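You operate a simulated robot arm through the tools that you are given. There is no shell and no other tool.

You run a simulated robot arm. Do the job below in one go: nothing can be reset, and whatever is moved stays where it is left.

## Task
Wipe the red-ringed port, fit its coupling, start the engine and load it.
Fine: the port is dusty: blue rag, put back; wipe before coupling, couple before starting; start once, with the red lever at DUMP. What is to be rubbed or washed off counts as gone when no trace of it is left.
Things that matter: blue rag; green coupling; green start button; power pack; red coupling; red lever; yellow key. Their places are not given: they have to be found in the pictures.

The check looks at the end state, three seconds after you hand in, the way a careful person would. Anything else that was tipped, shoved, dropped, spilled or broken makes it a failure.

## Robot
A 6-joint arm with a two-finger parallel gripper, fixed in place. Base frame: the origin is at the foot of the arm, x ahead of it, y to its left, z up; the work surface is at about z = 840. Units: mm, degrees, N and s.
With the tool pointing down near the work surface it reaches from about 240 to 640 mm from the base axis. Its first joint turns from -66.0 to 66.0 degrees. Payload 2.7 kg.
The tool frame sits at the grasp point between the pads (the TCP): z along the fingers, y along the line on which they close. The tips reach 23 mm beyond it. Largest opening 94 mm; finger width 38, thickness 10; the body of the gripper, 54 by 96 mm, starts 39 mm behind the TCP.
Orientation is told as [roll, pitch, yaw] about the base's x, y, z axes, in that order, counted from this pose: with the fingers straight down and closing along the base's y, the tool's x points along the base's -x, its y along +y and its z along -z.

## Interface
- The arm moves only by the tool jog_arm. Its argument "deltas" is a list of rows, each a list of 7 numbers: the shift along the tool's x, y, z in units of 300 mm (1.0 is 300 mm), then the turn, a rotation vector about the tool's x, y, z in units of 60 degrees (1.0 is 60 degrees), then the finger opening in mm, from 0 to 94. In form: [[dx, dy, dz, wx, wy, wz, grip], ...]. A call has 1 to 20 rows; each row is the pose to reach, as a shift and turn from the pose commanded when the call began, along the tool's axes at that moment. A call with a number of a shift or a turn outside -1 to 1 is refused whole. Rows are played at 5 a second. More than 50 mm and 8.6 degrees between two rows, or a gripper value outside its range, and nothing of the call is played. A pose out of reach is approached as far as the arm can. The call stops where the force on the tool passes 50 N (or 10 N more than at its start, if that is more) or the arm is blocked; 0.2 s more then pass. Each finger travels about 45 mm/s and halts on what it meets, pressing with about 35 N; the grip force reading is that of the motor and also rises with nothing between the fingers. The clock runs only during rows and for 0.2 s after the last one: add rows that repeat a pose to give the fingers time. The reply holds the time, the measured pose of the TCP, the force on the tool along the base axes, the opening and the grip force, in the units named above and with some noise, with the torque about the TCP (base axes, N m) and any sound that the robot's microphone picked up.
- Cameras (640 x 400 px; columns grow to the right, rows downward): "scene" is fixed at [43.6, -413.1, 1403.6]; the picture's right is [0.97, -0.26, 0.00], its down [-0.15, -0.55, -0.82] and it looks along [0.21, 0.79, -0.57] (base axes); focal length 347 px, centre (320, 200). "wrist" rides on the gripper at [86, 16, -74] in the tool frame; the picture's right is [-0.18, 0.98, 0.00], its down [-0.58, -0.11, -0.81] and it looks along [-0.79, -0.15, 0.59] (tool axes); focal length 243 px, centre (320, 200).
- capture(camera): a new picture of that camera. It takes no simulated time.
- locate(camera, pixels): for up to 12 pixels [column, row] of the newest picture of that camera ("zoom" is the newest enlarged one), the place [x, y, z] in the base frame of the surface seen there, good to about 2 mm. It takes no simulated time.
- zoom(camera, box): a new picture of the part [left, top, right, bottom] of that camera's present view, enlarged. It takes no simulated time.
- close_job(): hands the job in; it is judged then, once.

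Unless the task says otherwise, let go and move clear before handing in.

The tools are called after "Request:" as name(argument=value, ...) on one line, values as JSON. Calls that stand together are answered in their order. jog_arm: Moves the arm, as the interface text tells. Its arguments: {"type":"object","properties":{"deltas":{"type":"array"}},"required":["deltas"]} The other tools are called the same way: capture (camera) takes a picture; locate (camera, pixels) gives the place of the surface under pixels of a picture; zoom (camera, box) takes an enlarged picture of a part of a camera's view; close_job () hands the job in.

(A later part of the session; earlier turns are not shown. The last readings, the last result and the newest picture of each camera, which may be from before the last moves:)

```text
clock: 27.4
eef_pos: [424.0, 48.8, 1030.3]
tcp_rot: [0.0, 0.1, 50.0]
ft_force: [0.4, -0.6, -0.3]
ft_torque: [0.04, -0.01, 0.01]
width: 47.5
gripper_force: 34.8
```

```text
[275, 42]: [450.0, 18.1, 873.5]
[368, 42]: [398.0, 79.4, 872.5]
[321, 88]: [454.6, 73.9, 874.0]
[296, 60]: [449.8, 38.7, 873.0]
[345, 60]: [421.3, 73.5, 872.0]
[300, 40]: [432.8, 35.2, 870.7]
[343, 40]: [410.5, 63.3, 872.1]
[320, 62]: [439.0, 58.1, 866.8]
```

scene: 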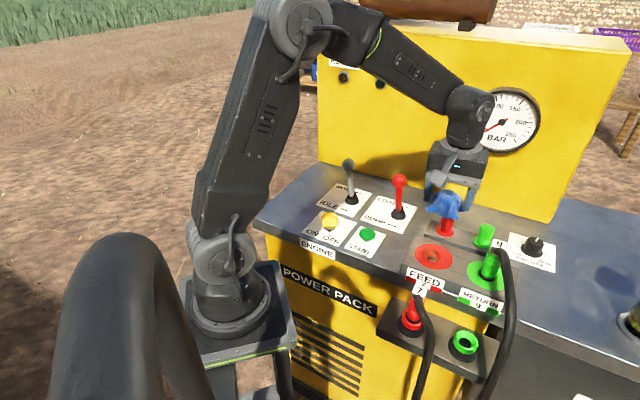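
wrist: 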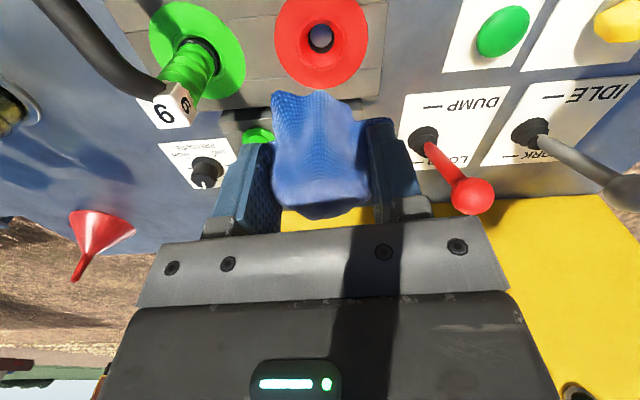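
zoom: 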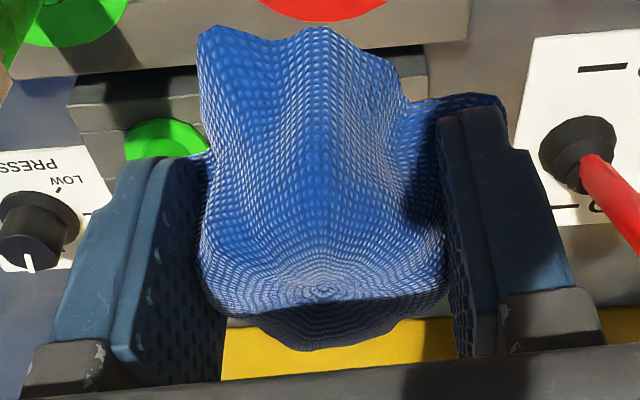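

The port is clean. I'll carry the rag back above its original spot at (577,-109), yaw 110.

Request:
jog_arm(deltas=[[0.0094, -0.0911, -0.02, 0, 0, -0.125, 0], [0.0189, -0.1823, -0.02, 0, 0, -0.25, 0], [0.0283, -0.2734, -0.02, 0, 0, -0.375, 0], [0.0378, -0.3645, -0.02, 0, 0, -0.5, 0], [0.0472, -0.4556, -0.02, 0, 0, -0.625, 0], [0.0566, -0.5468, -0.02, 0, 0, -0.75, 0], [0.0661, -0.6379, -0.02, 0, 0, -0.875, 0], [0.0755, -0.729, -0.02, 0, 0, -1.0, 0], [0.0755, -0.729, 0.1, 0, 0, -1.0, 0], [0.0755, -0.729, 0.22, 0, 0, -1.0, 0], [0.0755, -0.729, 0.34, 0, 0, -1.0, 0], [0.0755, -0.729, 0.44, 0, 0, -1.0, 0], [0.0755, -0.729, 0.5, 0, 0, -1.0, 0]])

Request:
capture(camera="wrist")

Request:
zoom(camera="scene", box=[480, 230, 640, 330])

```text
clock: 30.2
eef_pos: [578.3, -108.5, 883.1]
tcp_rot: [0.0, -0.1, 110.0]
ft_force: [0.1, 0.6, 0.5]
ft_torque: [0.05, 0.01, 0.01]
width: 47.2
gripper_force: 34.6
```

```text
taken
```

wrist: 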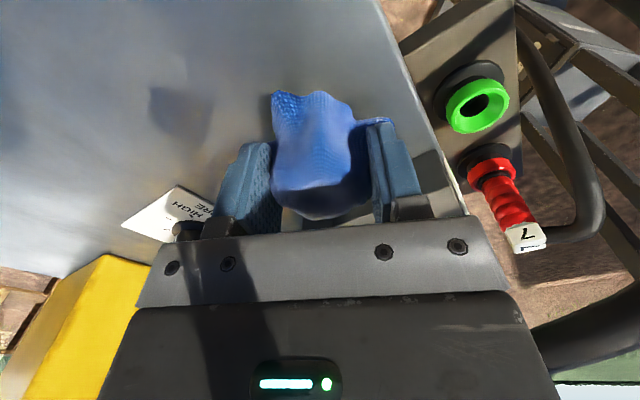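

```text
4.00 times, centred on (560, 280) of scene
```

zoom: 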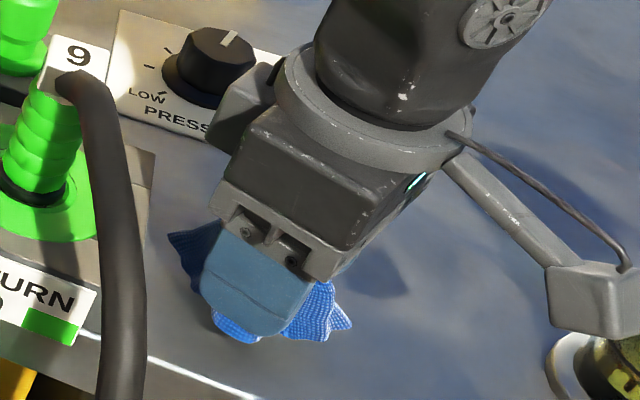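

The rag hangs just above its spot. I'll lower in small steps to contact.

Request:
jog_arm(deltas=[[0, 0, 0.01, 0, 0, 0, 0], [0, 0, 0.02, 0, 0, 0, 0], [0, 0, 0.027, 0, 0, 0, 0], [0, 0, 0.033, 0, 0, 0, 0]])

```text
clock: 31.2
eef_pos: [578.5, -107.7, 871.3]
tcp_rot: [0.0, 0.1, 109.9]
ft_force: [-0.1, 0.2, -0.5]
ft_torque: [0.0, -0.03, 0.05]
width: 47.0
gripper_force: 35.1
```

There is still no contact at z=871. I'll lower a few more millimetres.

Request:
jog_arm(deltas=[[0, 0, 0.006, 0, 0, 0, 0], [0, 0, 0.012, 0, 0, 0, 0], [0, 0, 0.015, 0, 0, 0, 0]])

Request:
zoom(camera="scene", box=[510, 270, 590, 330])

```text
clock: 32.0
eef_pos: [579.0, -108.8, 867.6]
tcp_rot: [-0.1, 0.0, 110.0]
ft_force: [1.1, 0.5, 0.1]
ft_torque: [-0.01, -0.01, 0.02]
width: 47.1
gripper_force: 35.1
```

```text
6.67 times, centred on (550, 300) of scene
```

zoom: 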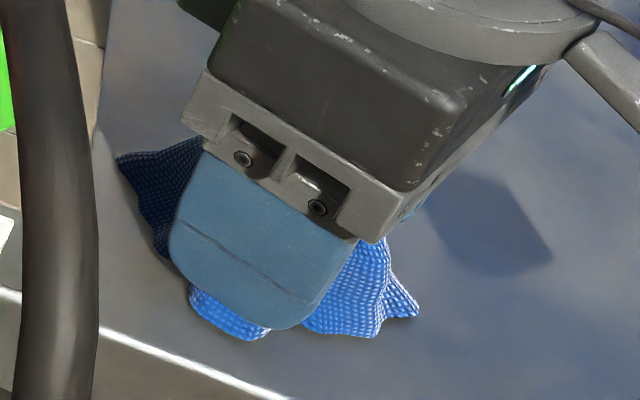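

The cloth's edge is practically on the counter with its contact shadow, so I'll open the fingers and let it settle.

Request:
jog_arm(deltas=[[0, 0, 0, 0, 0, 0, 55], [0, 0, 0, 0, 0, 0, 70], [0, 0, 0, 0, 0, 0, 85], [0, 0, 0, 0, 0, 0, 94], [0, 0, 0, 0, 0, 0, 94], [0, 0, 0, 0, 0, 0, 94]])

Request:
capture(camera="wrist")

Request:
zoom(camera="scene", box=[510, 270, 590, 330])

```text
clock: 33.4
eef_pos: [579.0, -108.5, 866.8]
tcp_rot: [0.0, 0.0, 110.0]
ft_force: [0.3, -0.2, -0.6]
ft_torque: [0.01, -0.02, -0.01]
width: 93.9
gripper_force: 0.1
```

```text
taken
```

wrist: 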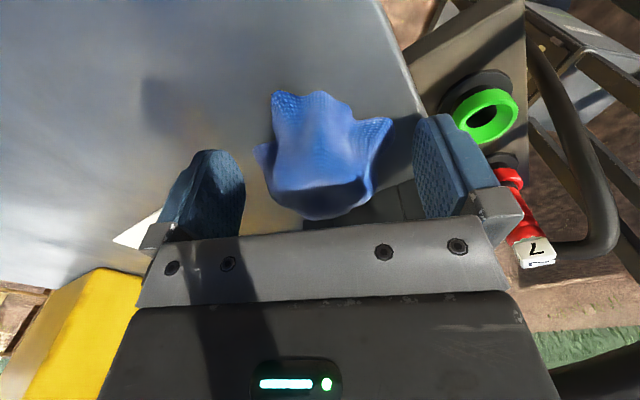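

```text
6.67 times, centred on (550, 300) of scene
```

zoom: 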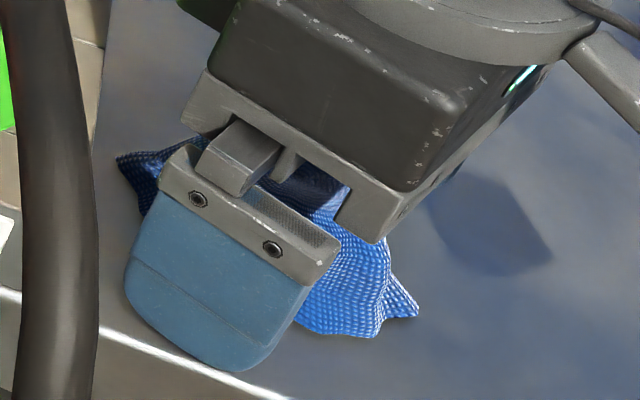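

The fingers are open and clear of the rag. I'll lift straight up and check that it stays.

Request:
jog_arm(deltas=[[0, 0, -0.04, 0, 0, 0, 94], [0, 0, -0.1, 0, 0, 0, 94], [0, 0, -0.2, 0, 0, 0, 94], [0, 0, -0.32, 0, 0, 0, 94], [0, 0, -0.45, 0, 0, 0, 94], [0, 0, -0.58, 0, 0, 0, 94]])

Request:
capture(camera="wrist")

Request:
zoom(camera="scene", box=[513, 280, 577, 330])

Request:
locate(camera="zoom", pixels=[[310, 110], [350, 150], [150, 170], [450, 220], [280, 200], [380, 300]])

```text
clock: 34.8
eef_pos: [575.6, -107.6, 1042.7]
tcp_rot: [0.0, 0.0, 110.0]
ft_force: [0.5, 0.6, -0.3]
ft_torque: [-0.01, -0.02, -0.02]
width: 94.2
gripper_force: 0.1
```

```text
taken
```

wrist: 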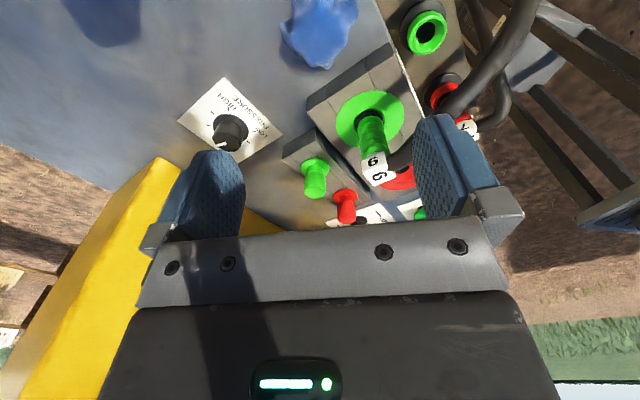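

```text
8.00 times, centred on (545, 305) of scene
```

zoom: 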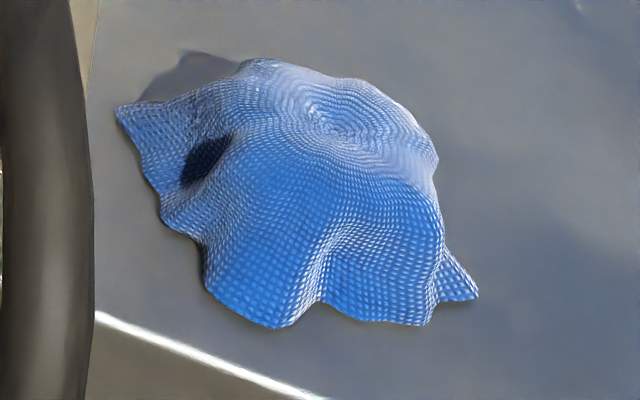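

```text
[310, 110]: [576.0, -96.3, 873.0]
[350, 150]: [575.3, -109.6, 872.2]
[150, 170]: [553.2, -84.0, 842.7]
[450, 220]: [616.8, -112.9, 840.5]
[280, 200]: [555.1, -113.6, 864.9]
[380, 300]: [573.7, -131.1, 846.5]
```

The rag is back on its spot with nearly the same outline. Next I'll move above the parked red coupling and look from close by.

Request:
jog_arm(deltas=[[-0.06, 0.0636, 0, 0, 0, 0.111, 94], [-0.12, 0.1271, 0, 0, 0, 0.222, 94], [-0.18, 0.1907, 0, 0, 0, 0.333, 94], [-0.24, 0.2542, 0, 0, 0, 0.444, 94], [-0.3, 0.3178, 0, 0, 0, 0.556, 94], [-0.36, 0.3813, 0.03, 0, 0, 0.667, 94], [-0.42, 0.4449, 0.06, 0, 0, 0.778, 94], [-0.48, 0.5084, 0.09, 0, 0, 0.889, 94], [-0.54, 0.572, 0.107, 0, 0, 1.0, 94]])

Request:
jog_arm(deltas=[[0, 0, 0, 0, 0, 0.083, 94]])

Request:
capture(camera="wrist")

Request:
zoom(camera="wrist", box=[240, 0, 400, 100])

Request:
locate(camera="zoom", pixels=[[320, 200], [240, 200], [400, 200], [320, 120], [320, 280]])

Request:
capture(camera="scene")

```text
clock: 36.8
eef_pos: [363.4, -13.8, 1007.9]
tcp_rot: [0.0, -0.1, 49.9]
ft_force: [-0.1, 0.2, 0.3]
ft_torque: [-0.01, -0.01, -0.01]
width: 93.8
gripper_force: 0.1
```

```text
clock: 37.2
eef_pos: [363.3, -14.8, 1008.2]
tcp_rot: [0.0, 0.0, 45.0]
ft_force: [0.3, -0.4, 0.2]
ft_torque: [0.0, -0.03, -0.03]
width: 93.9
gripper_force: 0.1
```

```text
taken
```

wrist: 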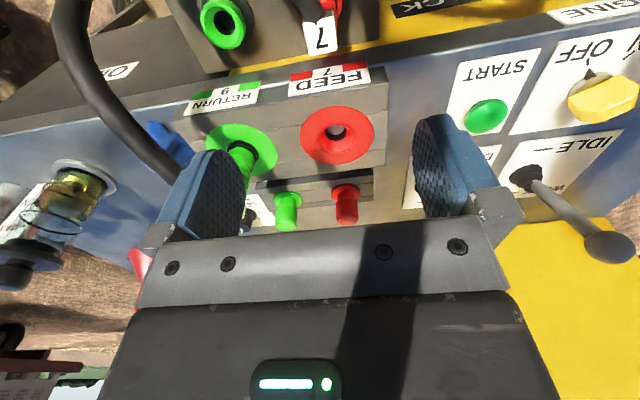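

```text
4.00 times, centred on (320, 50) of wrist
```

zoom: 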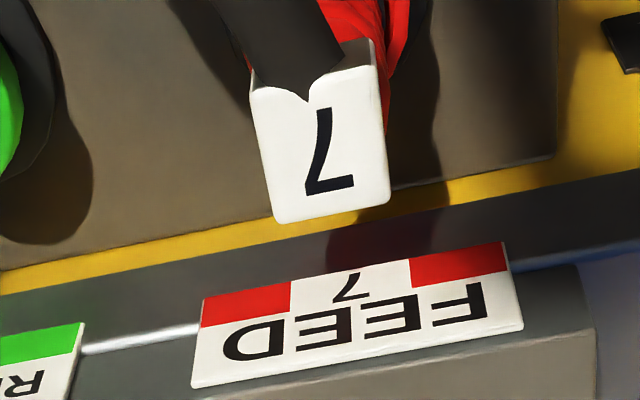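

```text
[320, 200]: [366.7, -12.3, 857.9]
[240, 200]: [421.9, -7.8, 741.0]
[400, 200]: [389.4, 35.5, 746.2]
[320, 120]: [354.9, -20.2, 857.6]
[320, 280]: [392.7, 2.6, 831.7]
```

```text
taken
```

scene: 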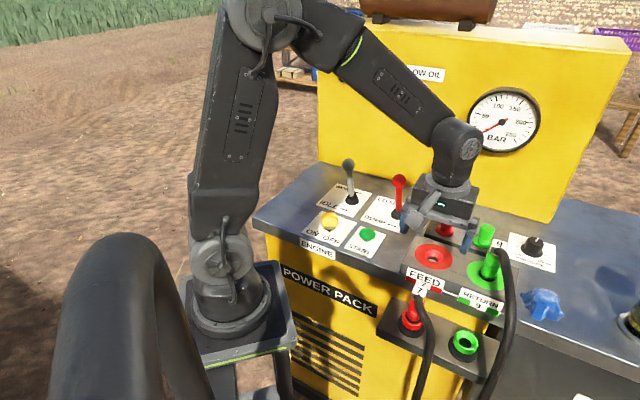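

The tag on coupling 7 is in view and aligned with the FEED label, so yaw 45 matches the machine axes. I'll locate the tag's corners for the coupling axis.

Request:
locate(camera="wrist", pixels=[[310, 53], [336, 49], [304.5, 25], [332, 18], [320, 38]])

Request:
zoom(camera="wrist", box=[280, 0, 376, 60])

Request:
locate(camera="zoom", pixels=[[160, 350], [370, 320], [130, 170], [345, 125], [250, 240], [400, 100], [400, 200], [430, 30], [300, 100], [100, 40]])

```text
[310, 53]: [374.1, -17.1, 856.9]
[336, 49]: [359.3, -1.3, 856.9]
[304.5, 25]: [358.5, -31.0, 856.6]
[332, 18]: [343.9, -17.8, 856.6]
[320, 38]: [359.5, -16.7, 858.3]
```

```text
6.67 times, centred on (328, 30) of wrist
```

zoom: 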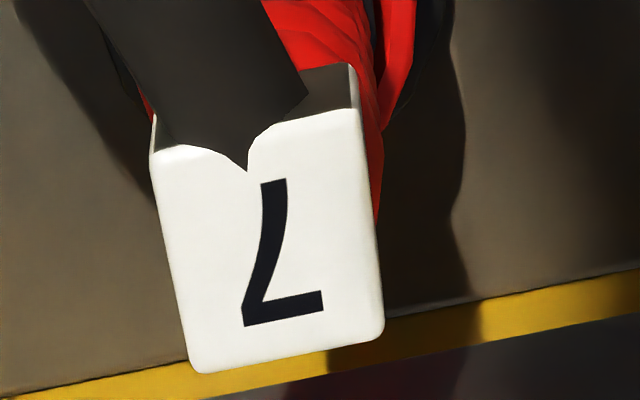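

```text
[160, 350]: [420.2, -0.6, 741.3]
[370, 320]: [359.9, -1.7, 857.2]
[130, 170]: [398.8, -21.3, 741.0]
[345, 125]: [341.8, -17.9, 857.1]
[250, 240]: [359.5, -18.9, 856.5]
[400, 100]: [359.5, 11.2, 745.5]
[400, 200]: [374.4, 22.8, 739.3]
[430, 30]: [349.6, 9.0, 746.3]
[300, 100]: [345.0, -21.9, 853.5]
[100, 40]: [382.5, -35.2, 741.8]
```

Tag 7's centre is about (359,-16.5) with its top at 857, and the way to the port is almost exactly along the machine's back direction. I'll measure how tag 9 sits over port 9 to know the tag-to-axis offset.

Request:
zoom(camera="scene", box=[478, 235, 510, 255])

Request:
locate(camera="zoom", pixels=[[220, 90], [380, 120], [460, 140], [200, 180], [400, 200], [240, 240], [150, 200], [320, 150], [460, 200], [180, 120]])

Request:
zoom(camera="scene", box=[462, 250, 526, 300])

Request:
locate(camera="zoom", pixels=[[55, 160], [90, 230], [150, 300], [230, 325], [300, 335], [140, 90], [130, 200], [150, 260], [200, 290], [250, 280], [60, 200], [340, 300]])

```text
16.00 times, centred on (494, 245) of scene
```

zoom: 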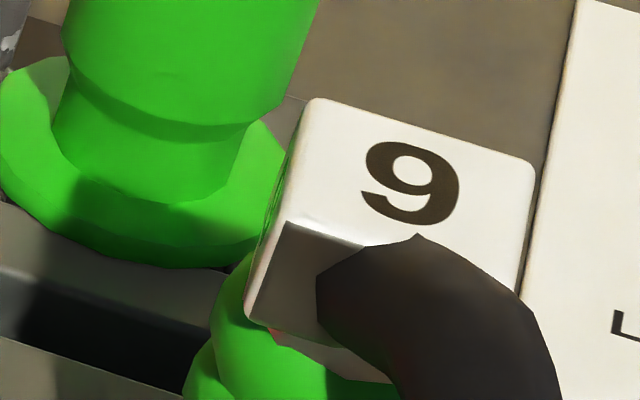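

```text
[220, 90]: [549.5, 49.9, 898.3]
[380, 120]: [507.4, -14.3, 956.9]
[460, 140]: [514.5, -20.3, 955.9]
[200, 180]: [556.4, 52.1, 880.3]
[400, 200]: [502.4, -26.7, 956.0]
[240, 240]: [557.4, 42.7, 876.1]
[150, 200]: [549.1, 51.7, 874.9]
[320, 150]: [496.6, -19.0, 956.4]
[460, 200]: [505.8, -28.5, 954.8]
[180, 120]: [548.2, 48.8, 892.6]
```

```text
8.00 times, centred on (494, 275) of scene
```

zoom: 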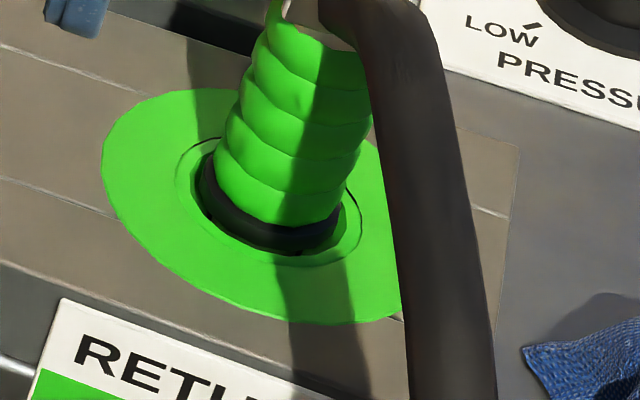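

```text
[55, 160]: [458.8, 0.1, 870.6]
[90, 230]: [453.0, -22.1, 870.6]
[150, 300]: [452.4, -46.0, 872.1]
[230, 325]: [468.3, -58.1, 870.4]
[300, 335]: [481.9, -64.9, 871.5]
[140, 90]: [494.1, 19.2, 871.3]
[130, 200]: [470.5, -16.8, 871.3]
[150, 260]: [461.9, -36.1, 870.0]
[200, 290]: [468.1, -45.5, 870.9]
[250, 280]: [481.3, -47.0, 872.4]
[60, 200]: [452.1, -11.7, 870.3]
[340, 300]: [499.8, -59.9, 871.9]
```

Tag 9 sits centred over its port within 2 mm, so tag centre equals coupling axis and the fitted tag height is about 956. I'll descend over coupling 7 with the fingers at 70 mm.

Request:
jog_arm(deltas=[[0.007, 0.006, 0.0, 0, 0, 0, 70], [0.007, 0.006, 0.12, 0, 0, 0, 70], [0.007, 0.006, 0.24, 0, 0, 0, 70], [0.007, 0.006, 0.34, 0, 0, 0, 70], [0.007, 0.006, 0.42, 0, 0, 0, 70], [0.007, 0.006, 0.48, 0, 0, 0, 70]])

Request:
capture(camera="wrist")

Request:
zoom(camera="scene", box=[350, 220, 510, 350])

```text
clock: 38.6
eef_pos: [357.2, -16.9, 863.2]
tcp_rot: [0.0, 0.0, 45.0]
ft_force: [-0.7, 0.0, 0.4]
ft_torque: [0.0, 0.01, -0.01]
width: 70.1
gripper_force: 0.1
```

```text
taken
```

wrist: 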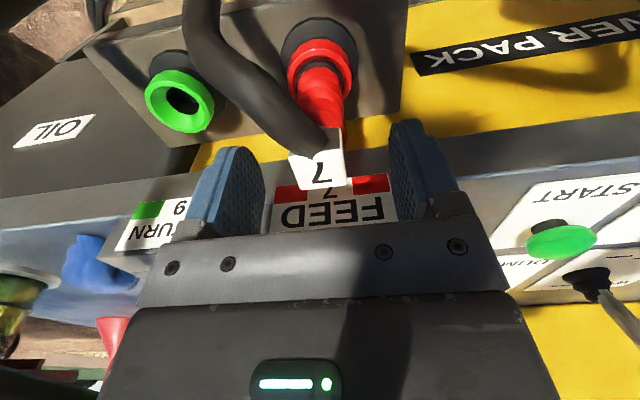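

```text
3.08 times, centred on (430, 285) of scene
```

zoom: 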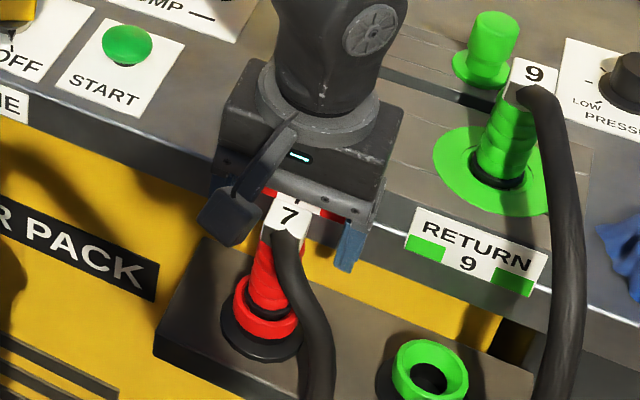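

The tag sits between the fingers, and the hose leaves on the camera side drifting toward +u. I'll re-locate the tag from this near view before the last descent.

Request:
zoom(camera="wrist", box=[200, 60, 440, 210])

Request:
locate(camera="zoom", pixels=[[270, 330], [375, 325], [245, 265], [370, 210], [300, 300], [340, 110], [290, 100], [380, 100], [180, 100], [230, 200], [250, 240]])

```text
2.67 times, centred on (320, 135) of wrist
```

zoom: 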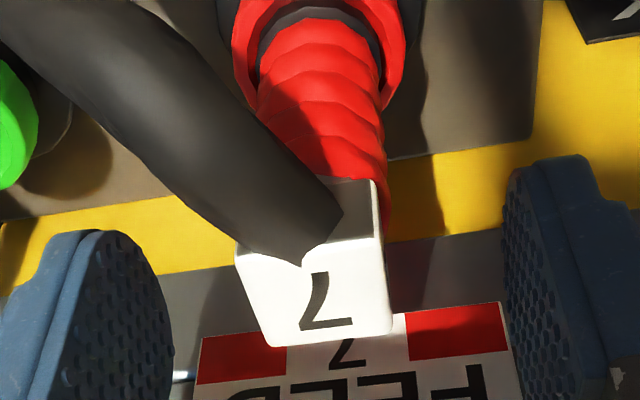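

```text
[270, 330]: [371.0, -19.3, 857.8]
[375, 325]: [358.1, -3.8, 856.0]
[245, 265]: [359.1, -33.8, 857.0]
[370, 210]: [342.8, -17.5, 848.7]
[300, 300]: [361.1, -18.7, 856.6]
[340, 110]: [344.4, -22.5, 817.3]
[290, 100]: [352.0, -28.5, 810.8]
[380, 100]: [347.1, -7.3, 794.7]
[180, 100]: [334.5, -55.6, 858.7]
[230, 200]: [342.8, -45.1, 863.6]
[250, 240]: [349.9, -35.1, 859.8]
```

The axis comes to about (358,-17) and the hose crown reaches z≈864 just in front of the tag. I'll set the grasp at z=830, shifted 3 mm toward the machine, so the gripper body clears the hose.

Request:
jog_arm(deltas=[[-0.0116, -0.002, 0.03, 0, 0, 0, 70], [-0.0116, -0.002, 0.06, 0, 0, 0, 70], [-0.0116, -0.002, 0.09, 0, 0, 0, 70], [-0.0116, -0.002, 0.109, 0, 0, 0, 70]])

Request:
capture(camera="wrist")

Request:
zoom(camera="scene", box=[350, 220, 510, 350])

```text
clock: 39.6
eef_pos: [360.5, -14.0, 830.2]
tcp_rot: [0.0, -0.1, 45.1]
ft_force: [-0.3, 0.1, 0.2]
ft_torque: [-0.01, 0.01, 0.03]
width: 70.0
gripper_force: 0.1
```

```text
taken
```

wrist: 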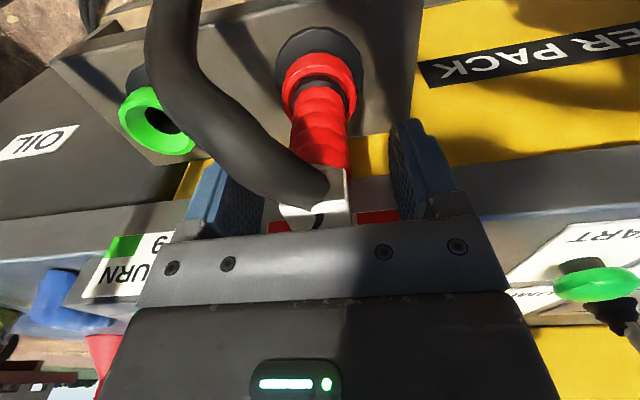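

```text
3.08 times, centred on (430, 285) of scene
```

zoom: 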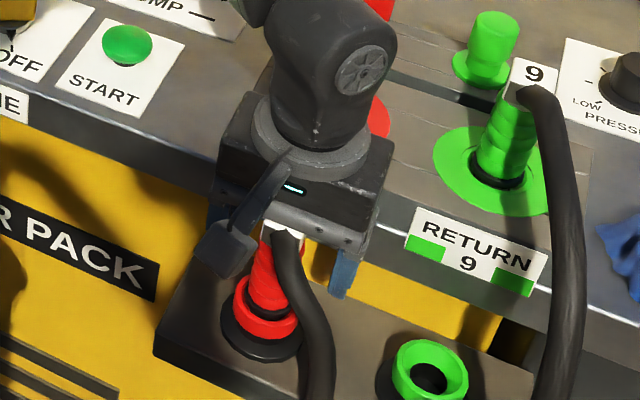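

The coupling is between the fingers without contact. I'll close onto it.

Request:
jog_arm(deltas=[[0, 0, 0, 0, 0, 0, 55], [0, 0, 0, 0, 0, 0, 40], [0, 0, 0, 0, 0, 0, 30], [0, 0, 0, 0, 0, 0, 20], [0, 0, 0, 0, 0, 0, 10], [0, 0, 0, 0, 0, 0, 0], [0, 0, 0, 0, 0, 0, 0], [0, 0, 0, 0, 0, 0, 0]])

Request:
capture(camera="wrist")

```text
clock: 41.4
eef_pos: [361.5, -14.2, 830.6]
tcp_rot: [0.1, 0.0, 45.1]
ft_force: [-0.5, 0.5, 0.0]
ft_torque: [0.03, 0.07, 0.01]
width: 31.4
gripper_force: 35.1
```

```text
taken
```

wrist: 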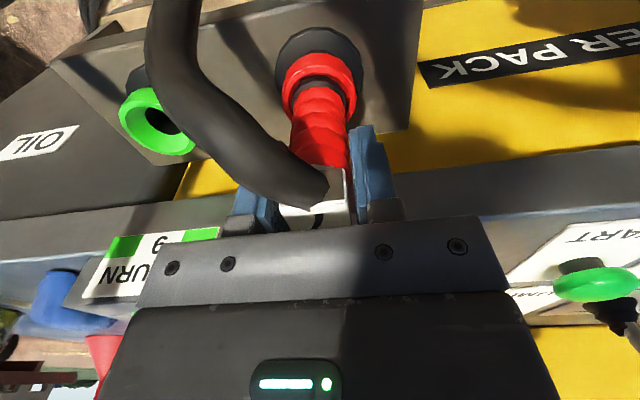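

The grip holds at 31.4 mm and 35 N with little side load. I'll pull straight up slowly.

Request:
jog_arm(deltas=[[0, 0, -0.015, 0, 0, 0, 0], [0, 0, -0.03, 0, 0, 0, 0], [0, 0, -0.05, 0, 0, 0, 0], [0, 0, -0.07, 0, 0, 0, 0]])

Request:
zoom(camera="scene", box=[350, 220, 510, 350])

```text
clock: 42.4
eef_pos: [362.1, -12.2, 853.8]
tcp_rot: [0.0, 0.0, 45.1]
ft_force: [0.3, -0.1, -2.3]
ft_torque: [0.0, -0.01, 0.01]
width: 31.3
gripper_force: 35.0
```

```text
3.08 times, centred on (430, 285) of scene
```

zoom: 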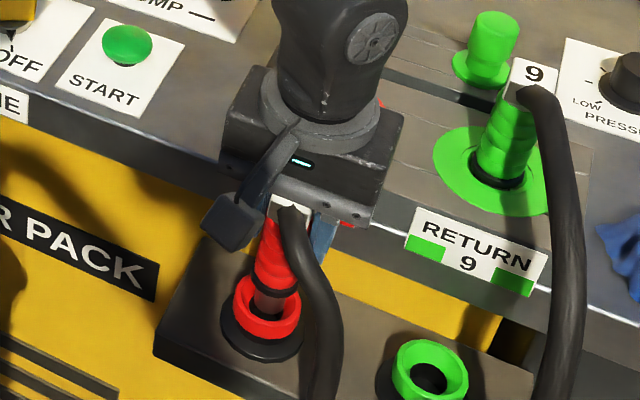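

The coupling slides out cleanly at 2 N. I'll keep lifting to z≈970.

Request:
jog_arm(deltas=[[0, 0, -0.06, 0, 0, 0, 0], [0, 0, -0.14, 0, 0, 0, 0], [0, 0, -0.22, 0, 0, 0, 0], [0, 0, -0.3, 0, 0, 0, 0], [0, 0, -0.37, 0, 0, 0, 0], [0, 0, -0.41, 0, 0, 0, 0]])

Request:
capture(camera="wrist")

Request:
zoom(camera="scene", box=[330, 180, 530, 340])

```text
clock: 43.8
eef_pos: [361.2, -13.4, 977.3]
tcp_rot: [0.0, 0.0, 45.0]
ft_force: [-0.3, -0.9, -2.3]
ft_torque: [0.01, -0.01, -0.01]
width: 31.4
gripper_force: 35.1
```

```text
taken
```

wrist: 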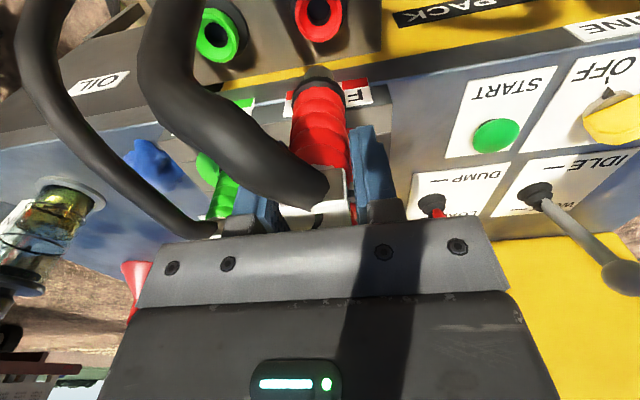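

```text
2.50 times, centred on (430, 260) of scene
```

zoom: 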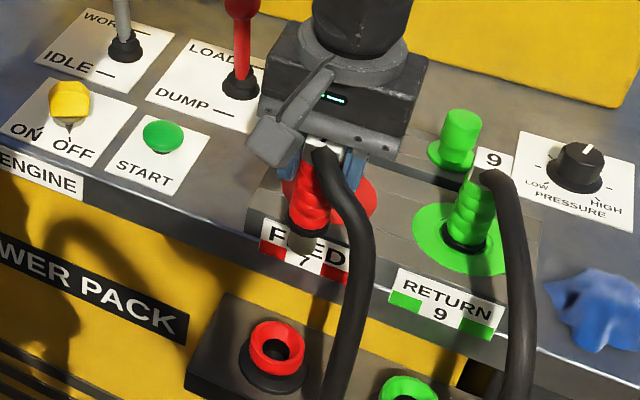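

The coupling is out and hanging below the gripper, with the stem tip visible at zoom (308,245). I'll measure where the stem is relative to the TCP.

Request:
zoom(camera="scene", box=[408, 230, 472, 285])

Request:
locate(camera="zoom", pixels=[[240, 310], [210, 310], [270, 310], [230, 340], [240, 200], [190, 200], [290, 220], [220, 250], [270, 250], [180, 250]])

Request:
zoom(camera="wrist", box=[240, 60, 400, 220])

Request:
locate(camera="wrist", pixels=[[318, 84], [300, 86], [335, 82], [320, 110], [295, 130], [345, 125], [320, 140], [340, 200], [310, 212], [300, 110], [340, 105]])

```text
7.27 times, centred on (440, 258) of scene
```

zoom: 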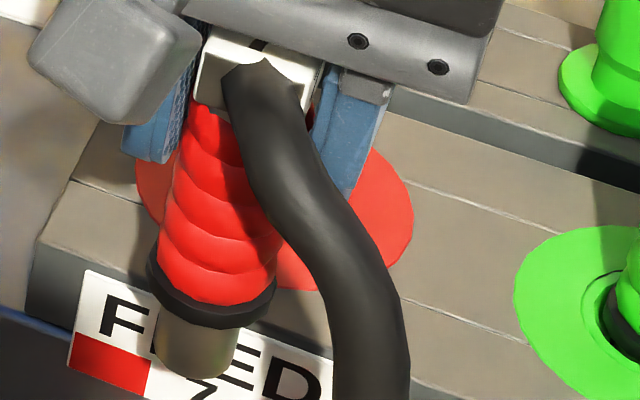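

```text
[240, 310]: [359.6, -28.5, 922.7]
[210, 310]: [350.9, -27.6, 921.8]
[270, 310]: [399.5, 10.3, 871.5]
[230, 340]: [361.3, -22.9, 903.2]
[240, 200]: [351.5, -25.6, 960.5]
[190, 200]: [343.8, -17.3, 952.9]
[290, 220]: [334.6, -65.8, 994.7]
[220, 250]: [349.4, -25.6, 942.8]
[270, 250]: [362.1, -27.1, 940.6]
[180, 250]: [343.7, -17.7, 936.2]
```

```text
2.50 times, centred on (320, 140) of wrist
```

zoom: 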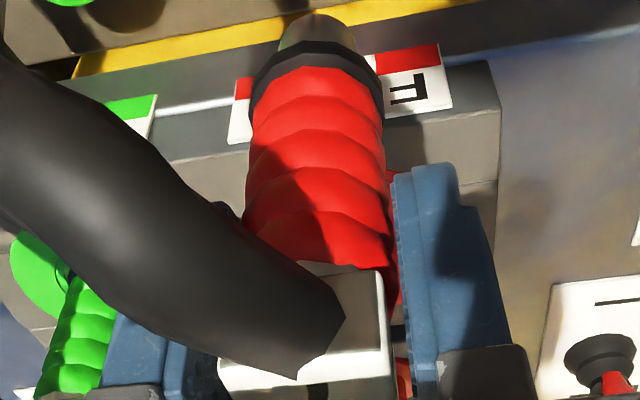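

```text
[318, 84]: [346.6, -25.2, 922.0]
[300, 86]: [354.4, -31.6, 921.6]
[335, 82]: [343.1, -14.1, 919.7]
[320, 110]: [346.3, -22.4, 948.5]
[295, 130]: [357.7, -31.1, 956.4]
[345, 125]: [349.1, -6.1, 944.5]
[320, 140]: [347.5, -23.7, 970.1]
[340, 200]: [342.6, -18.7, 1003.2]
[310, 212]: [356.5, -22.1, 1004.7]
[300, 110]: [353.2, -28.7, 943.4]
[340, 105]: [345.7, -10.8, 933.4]
```

The coupling axis is about 4 mm in front of the TCP, near (358.6,-16.4), and the stem tip is at z≈893. I'll rise a little and shift 94.6 mm along the machine's back direction to stand over the port.

Request:
jog_arm(deltas=[[0, 0, -0.03, 0, 0, 0, 0], [-0.08, 0, -0.03, 0, 0, 0, 0], [-0.16, 0, -0.03, 0, 0, 0, 0], [-0.24, 0, -0.03, 0, 0, 0, 0], [-0.29, 0, -0.03, 0, 0, 0, 0], [-0.3153, 0, -0.03, 0, 0, 0, 0], [-0.3153, 0, -0.03, 0, 0, 0, 0]])

Request:
capture(camera="wrist")

Request:
zoom(camera="scene", box=[392, 200, 488, 275])

Request:
locate(camera="zoom", pixels=[[240, 240], [200, 240], [280, 240], [200, 150], [240, 150], [160, 200], [300, 200]])

```text
clock: 45.4
eef_pos: [428.1, 55.7, 985.1]
tcp_rot: [0.0, 0.0, 45.1]
ft_force: [-0.2, 0.1, -3.3]
ft_torque: [0.03, -0.02, 0.01]
width: 31.4
gripper_force: 35.2
```

```text
taken
```

wrist: 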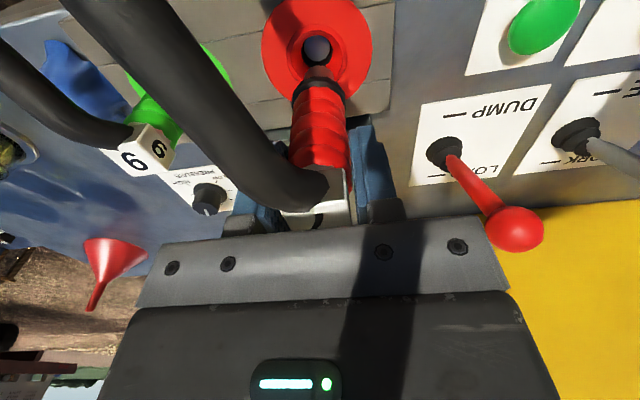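

```text
5.33 times, centred on (440, 238) of scene
```

zoom: 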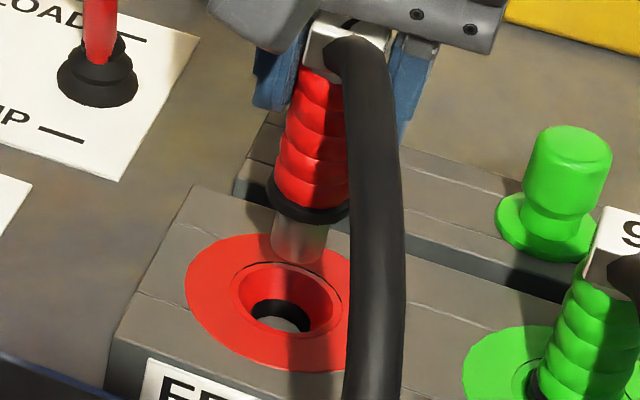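

```text
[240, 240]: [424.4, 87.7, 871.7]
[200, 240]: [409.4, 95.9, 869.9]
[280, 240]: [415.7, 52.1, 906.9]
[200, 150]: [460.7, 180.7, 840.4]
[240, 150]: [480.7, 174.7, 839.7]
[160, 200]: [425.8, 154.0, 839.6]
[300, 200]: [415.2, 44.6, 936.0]
```

The stem hangs over the hole: stem tip at wrist (318,75), hole at (318,48). I'll zoom to verify sideways alignment before inserting.

Request:
zoom(camera="wrist", box=[270, 10, 366, 100])

Request:
locate(camera="zoom", pixels=[[320, 260], [280, 270], [250, 310], [320, 310], [360, 290], [320, 360], [250, 370], [380, 350]])

```text
4.44 times, centred on (318, 55) of wrist
```

zoom: 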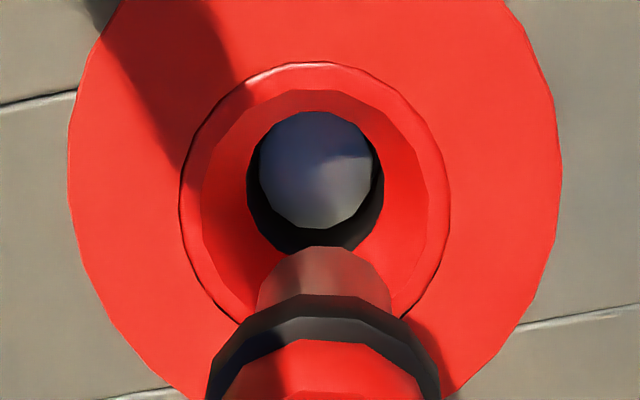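

```text
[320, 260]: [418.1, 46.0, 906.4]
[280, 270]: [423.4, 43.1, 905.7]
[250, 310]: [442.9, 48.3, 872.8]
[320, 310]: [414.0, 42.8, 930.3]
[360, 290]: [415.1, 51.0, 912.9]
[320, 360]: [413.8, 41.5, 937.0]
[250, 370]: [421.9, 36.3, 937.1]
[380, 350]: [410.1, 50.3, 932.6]
```

The stem appears about 2 mm off toward −u and perhaps 2–3 mm too far back. I'll locate ring edge points in this same view to get the relative error.

Request:
locate(camera="zoom", pixels=[[72, 160], [558, 160], [90, 260], [545, 270], [120, 10], [510, 10], [130, 340], [490, 360], [184, 190], [447, 190], [318, 66], [235, 312]])

```text
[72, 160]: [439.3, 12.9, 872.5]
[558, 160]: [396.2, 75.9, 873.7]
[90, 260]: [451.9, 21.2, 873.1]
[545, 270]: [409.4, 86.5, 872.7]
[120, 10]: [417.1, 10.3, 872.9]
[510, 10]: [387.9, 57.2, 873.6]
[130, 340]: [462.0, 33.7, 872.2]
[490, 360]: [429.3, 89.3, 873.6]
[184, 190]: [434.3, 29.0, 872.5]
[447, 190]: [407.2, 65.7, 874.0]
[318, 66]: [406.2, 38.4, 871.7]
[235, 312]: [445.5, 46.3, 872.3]
```

Ring fit gives the port centre at (425.4, 49.7), so I'll correct by +2.3 mm along u and −2.5 mm along v. Then I'll descend slowly, watching the force.

Request:
jog_arm(deltas=[[0.0083, -0.0077, 0, 0, 0, 0, 0], [0.0083, -0.0077, 0.03, 0, 0, 0, 0], [0.0083, -0.0077, 0.06, 0, 0, 0, 0], [0.0083, -0.0077, 0.08, 0, 0, 0, 0], [0.0083, -0.0077, 0.1, 0, 0, 0, 0]])

Request:
zoom(camera="scene", box=[392, 200, 488, 275])

Request:
capture(camera="wrist")

Request:
zoom(camera="wrist", box=[270, 30, 366, 120])

```text
clock: 46.6
eef_pos: [426.7, 50.5, 955.9]
tcp_rot: [0.0, 0.1, 45.2]
ft_force: [0.0, 0.6, -2.8]
ft_torque: [0.03, -0.03, 0.02]
width: 31.3
gripper_force: 35.5
```

```text
5.33 times, centred on (440, 238) of scene
```

zoom: 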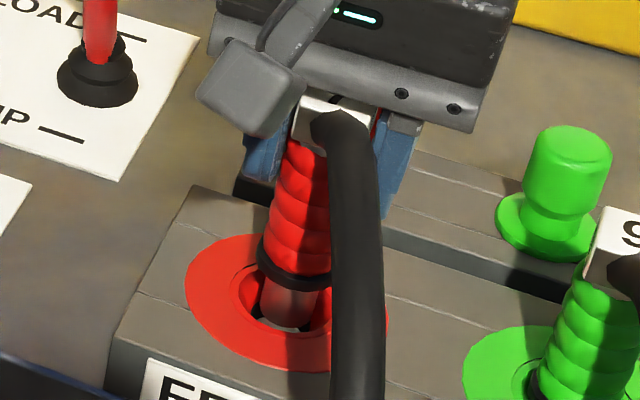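

```text
taken
```

wrist: 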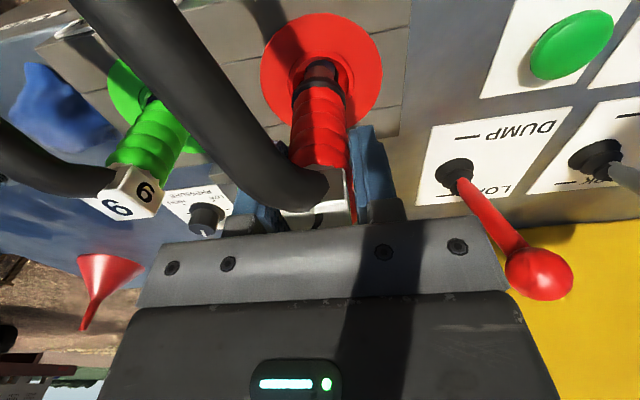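

```text
4.44 times, centred on (318, 75) of wrist
```

zoom: 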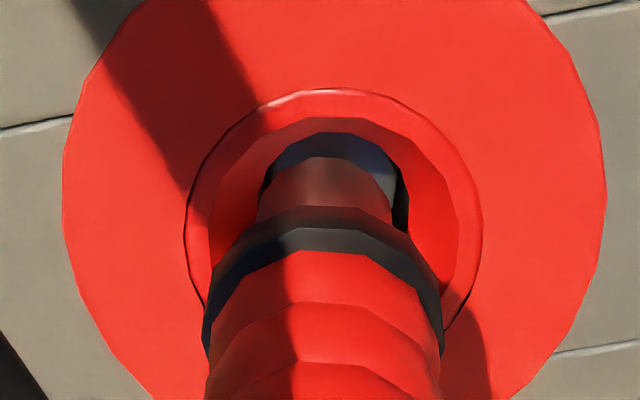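

At this height the stem looks about 1.4 mm too far toward +u and a few mm too far forward. I'll quantify with locate before going on.

Request:
locate(camera="zoom", pixels=[[324, 170], [324, 190], [280, 180], [370, 180], [262, 210], [388, 205], [67, 200], [603, 200], [190, 220], [478, 220]])

Request:
zoom(camera="scene", box=[412, 235, 452, 265])

Request:
locate(camera="zoom", pixels=[[300, 260], [260, 250], [340, 260], [300, 230], [300, 290], [300, 200], [240, 180], [360, 200]])

```text
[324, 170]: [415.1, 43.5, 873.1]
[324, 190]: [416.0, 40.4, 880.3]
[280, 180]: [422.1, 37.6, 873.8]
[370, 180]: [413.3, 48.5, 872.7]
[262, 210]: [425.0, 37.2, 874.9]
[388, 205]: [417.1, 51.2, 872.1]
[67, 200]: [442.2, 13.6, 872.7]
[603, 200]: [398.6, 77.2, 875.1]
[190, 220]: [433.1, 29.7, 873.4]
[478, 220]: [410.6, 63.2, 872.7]
```

```text
13.33 times, centred on (432, 250) of scene
```

zoom: 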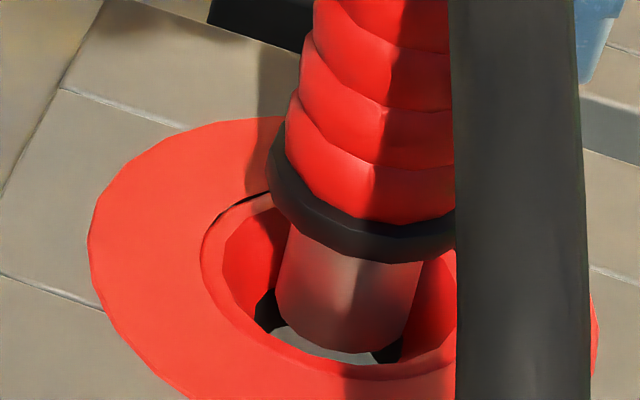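

```text
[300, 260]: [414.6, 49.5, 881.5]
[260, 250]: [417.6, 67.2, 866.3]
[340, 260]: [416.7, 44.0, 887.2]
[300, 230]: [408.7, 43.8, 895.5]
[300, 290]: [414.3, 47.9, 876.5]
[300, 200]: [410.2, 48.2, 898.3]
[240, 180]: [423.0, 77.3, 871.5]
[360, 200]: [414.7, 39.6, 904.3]
```

The stem axis fits at u≈265.8, v≈333.3 against the port's 265.2, 335.9. I'll shift 2.5 mm back and 1 mm toward −u, then go down gently.

Request:
jog_arm(deltas=[[-0.0083, 0.0033, 0, 0, 0, 0, 0], [-0.0083, 0.0033, 0.01, 0, 0, 0, 0], [-0.0083, 0.0033, 0.02, 0, 0, 0, 0], [-0.0083, 0.0033, 0.03, 0, 0, 0, 0]])

Request:
capture(camera="wrist")

Request:
zoom(camera="wrist", box=[270, 30, 366, 120])

Request:
zoom(camera="scene", box=[412, 235, 452, 265])

```text
clock: 47.6
eef_pos: [429.7, 54.1, 946.1]
tcp_rot: [0.0, 0.0, 45.1]
ft_force: [-0.9, -0.1, -1.9]
ft_torque: [0.0, -0.03, 0.02]
width: 31.5
gripper_force: 34.7
```

```text
taken
```

wrist: 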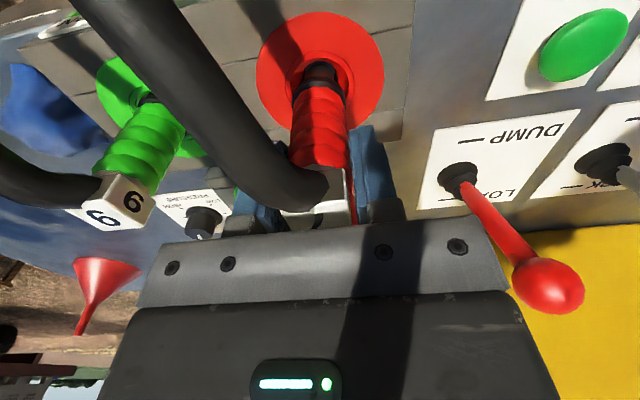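

```text
4.44 times, centred on (318, 75) of wrist
```

zoom: 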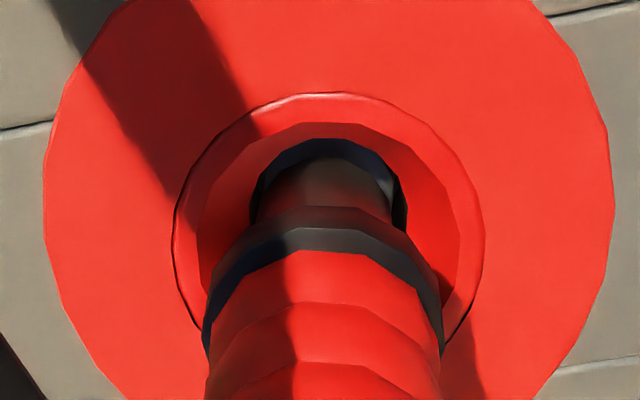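

```text
13.33 times, centred on (432, 250) of scene
```

zoom: 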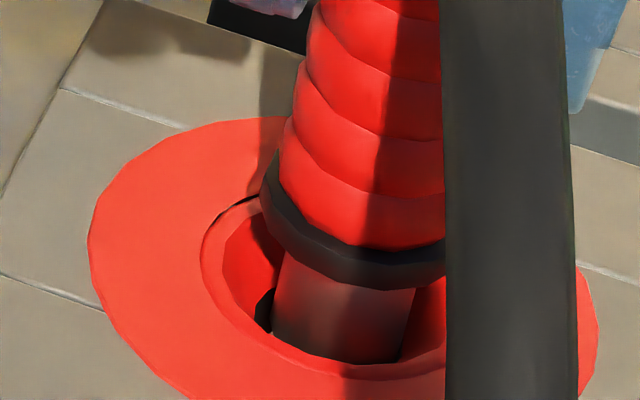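

The stem is now centred in the throat within about 1 mm and there is no contact force. I'll push on down in small steps.

Request:
jog_arm(deltas=[[0, 0.001, 0.01, 0, 0, 0, 0], [0, 0.001, 0.02, 0, 0, 0, 0], [0, 0.001, 0.03, 0, 0, 0, 0], [0, 0.001, 0.04, 0, 0, 0, 0]])

Request:
zoom(camera="scene", box=[392, 200, 488, 275])

```text
clock: 48.6
eef_pos: [428.8, 53.7, 934.7]
tcp_rot: [-0.1, -0.1, 45.1]
ft_force: [-5.2, -4.4, 6.4]
ft_torque: [-0.26, 0.43, -0.03]
width: 31.5
gripper_force: 34.9
```

```text
5.33 times, centred on (440, 238) of scene
```

zoom: 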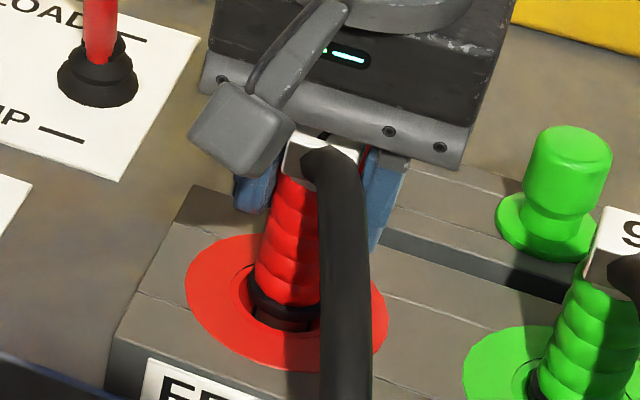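

A side force of about 7 N pushes toward −v, so I'll shift 1 mm that way and continue down to the seat.

Request:
jog_arm(deltas=[[0.004, 0, 0.005, 0, 0, 0, 0], [0.004, 0, 0.012, 0, 0, 0, 0], [0.004, 0, 0.018, 0, 0, 0, 0], [0.004, 0, 0.022, 0, 0, 0, 0]])

Request:
zoom(camera="scene", box=[392, 200, 488, 275])

```text
clock: 49.6
eef_pos: [428.8, 53.3, 928.2]
tcp_rot: [-0.2, -0.3, 45.1]
ft_force: [-6.7, 10.1, 33.1]
ft_torque: [0.49, 0.53, -0.02]
width: 31.8
gripper_force: 34.8
```

```text
5.33 times, centred on (440, 238) of scene
```

zoom: 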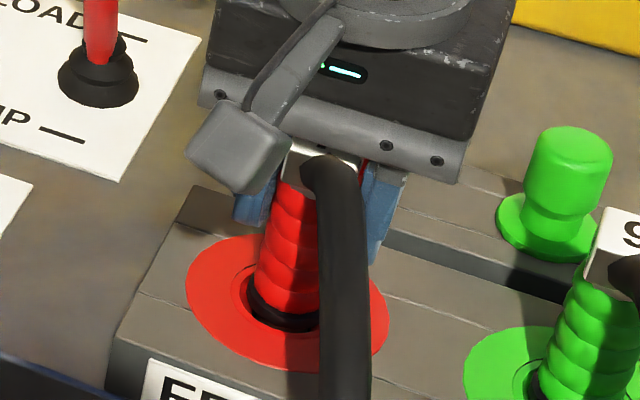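

33 N at z=928 and the black collar sits inside the ring much like coupling 9. I'll check the tag height against 956.

Request:
zoom(camera="scene", box=[424, 220, 464, 245])

Request:
locate(camera="zoom", pixels=[[240, 130], [260, 120], [300, 140], [360, 150], [230, 170], [340, 200], [220, 260]])

Request:
zoom(camera="scene", box=[412, 240, 452, 270])

```text
16.00 times, centred on (444, 232) of scene
```

zoom: 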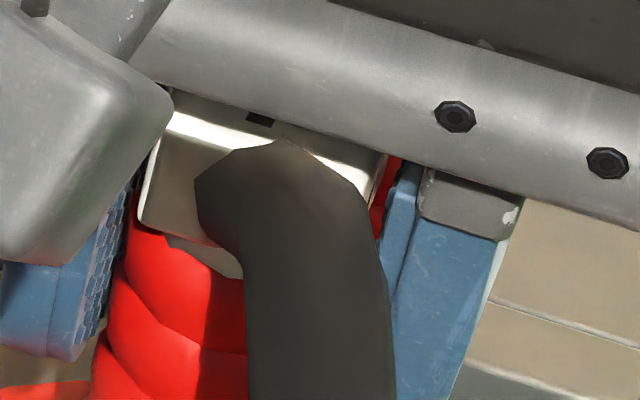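

```text
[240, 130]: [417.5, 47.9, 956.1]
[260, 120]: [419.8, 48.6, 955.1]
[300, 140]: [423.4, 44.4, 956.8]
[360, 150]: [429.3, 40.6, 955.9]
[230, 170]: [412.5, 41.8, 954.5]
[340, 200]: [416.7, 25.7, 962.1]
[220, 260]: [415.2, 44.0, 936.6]
```

```text
13.33 times, centred on (432, 255) of scene
```

zoom: 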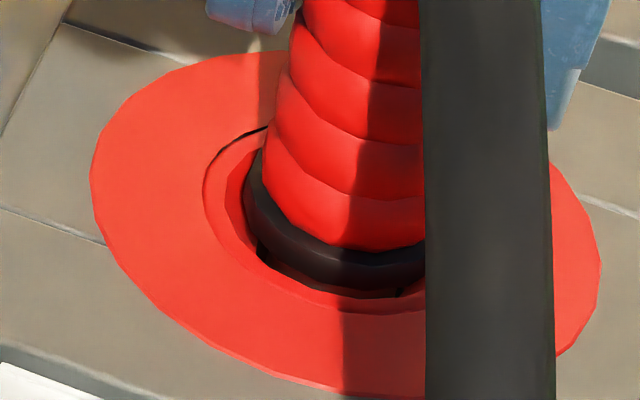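

The tag top reads 956, the same as the fitted coupling 9. I'll relieve the side load, give one last short push, then ease back.

Request:
jog_arm(deltas=[[0, 0.0025, 0, 0, 0, 0, 0], [0, 0.0025, 0.003, 0, 0, 0, 0], [0, 0.0025, 0.003, 0, 0, 0, 0]])

```text
clock: 50.4
eef_pos: [428.8, 52.9, 928.0]
tcp_rot: [-0.2, -0.2, 45.1]
ft_force: [-0.4, 4.9, 32.3]
ft_torque: [0.37, 0.42, 0.01]
width: 31.2
gripper_force: 35.3
```

It is firmly seated, with z unchanged under the push. I'll ease off the down force and open the fingers.

Request:
jog_arm(deltas=[[0, 0, -0.005, 0, 0, 0, 0], [0, 0, -0.005, 0, 0, 0, 30], [0, 0, -0.005, 0, 0, 0, 45], [0, 0, -0.005, 0, 0, 0, 60], [0, 0, -0.005, 0, 0, 0, 70], [0, 0, -0.005, 0, 0, 0, 70]])

Request:
zoom(camera="scene", box=[392, 200, 488, 275])

Request:
capture(camera="wrist")

```text
clock: 51.8
eef_pos: [427.2, 53.6, 926.3]
tcp_rot: [0.0, 0.0, 45.1]
ft_force: [-0.5, 0.1, 0.0]
ft_torque: [0.01, 0.03, 0.0]
width: 70.1
gripper_force: 0.1
```

```text
5.33 times, centred on (440, 238) of scene
```

zoom: 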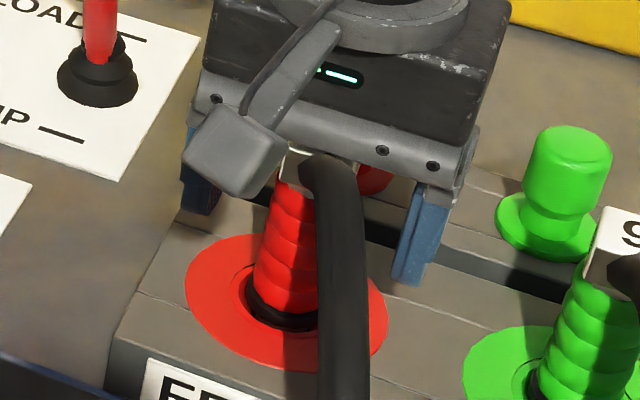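

```text
taken
```

wrist: 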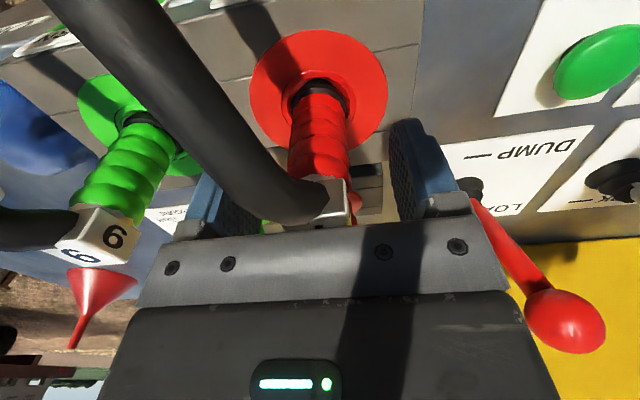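

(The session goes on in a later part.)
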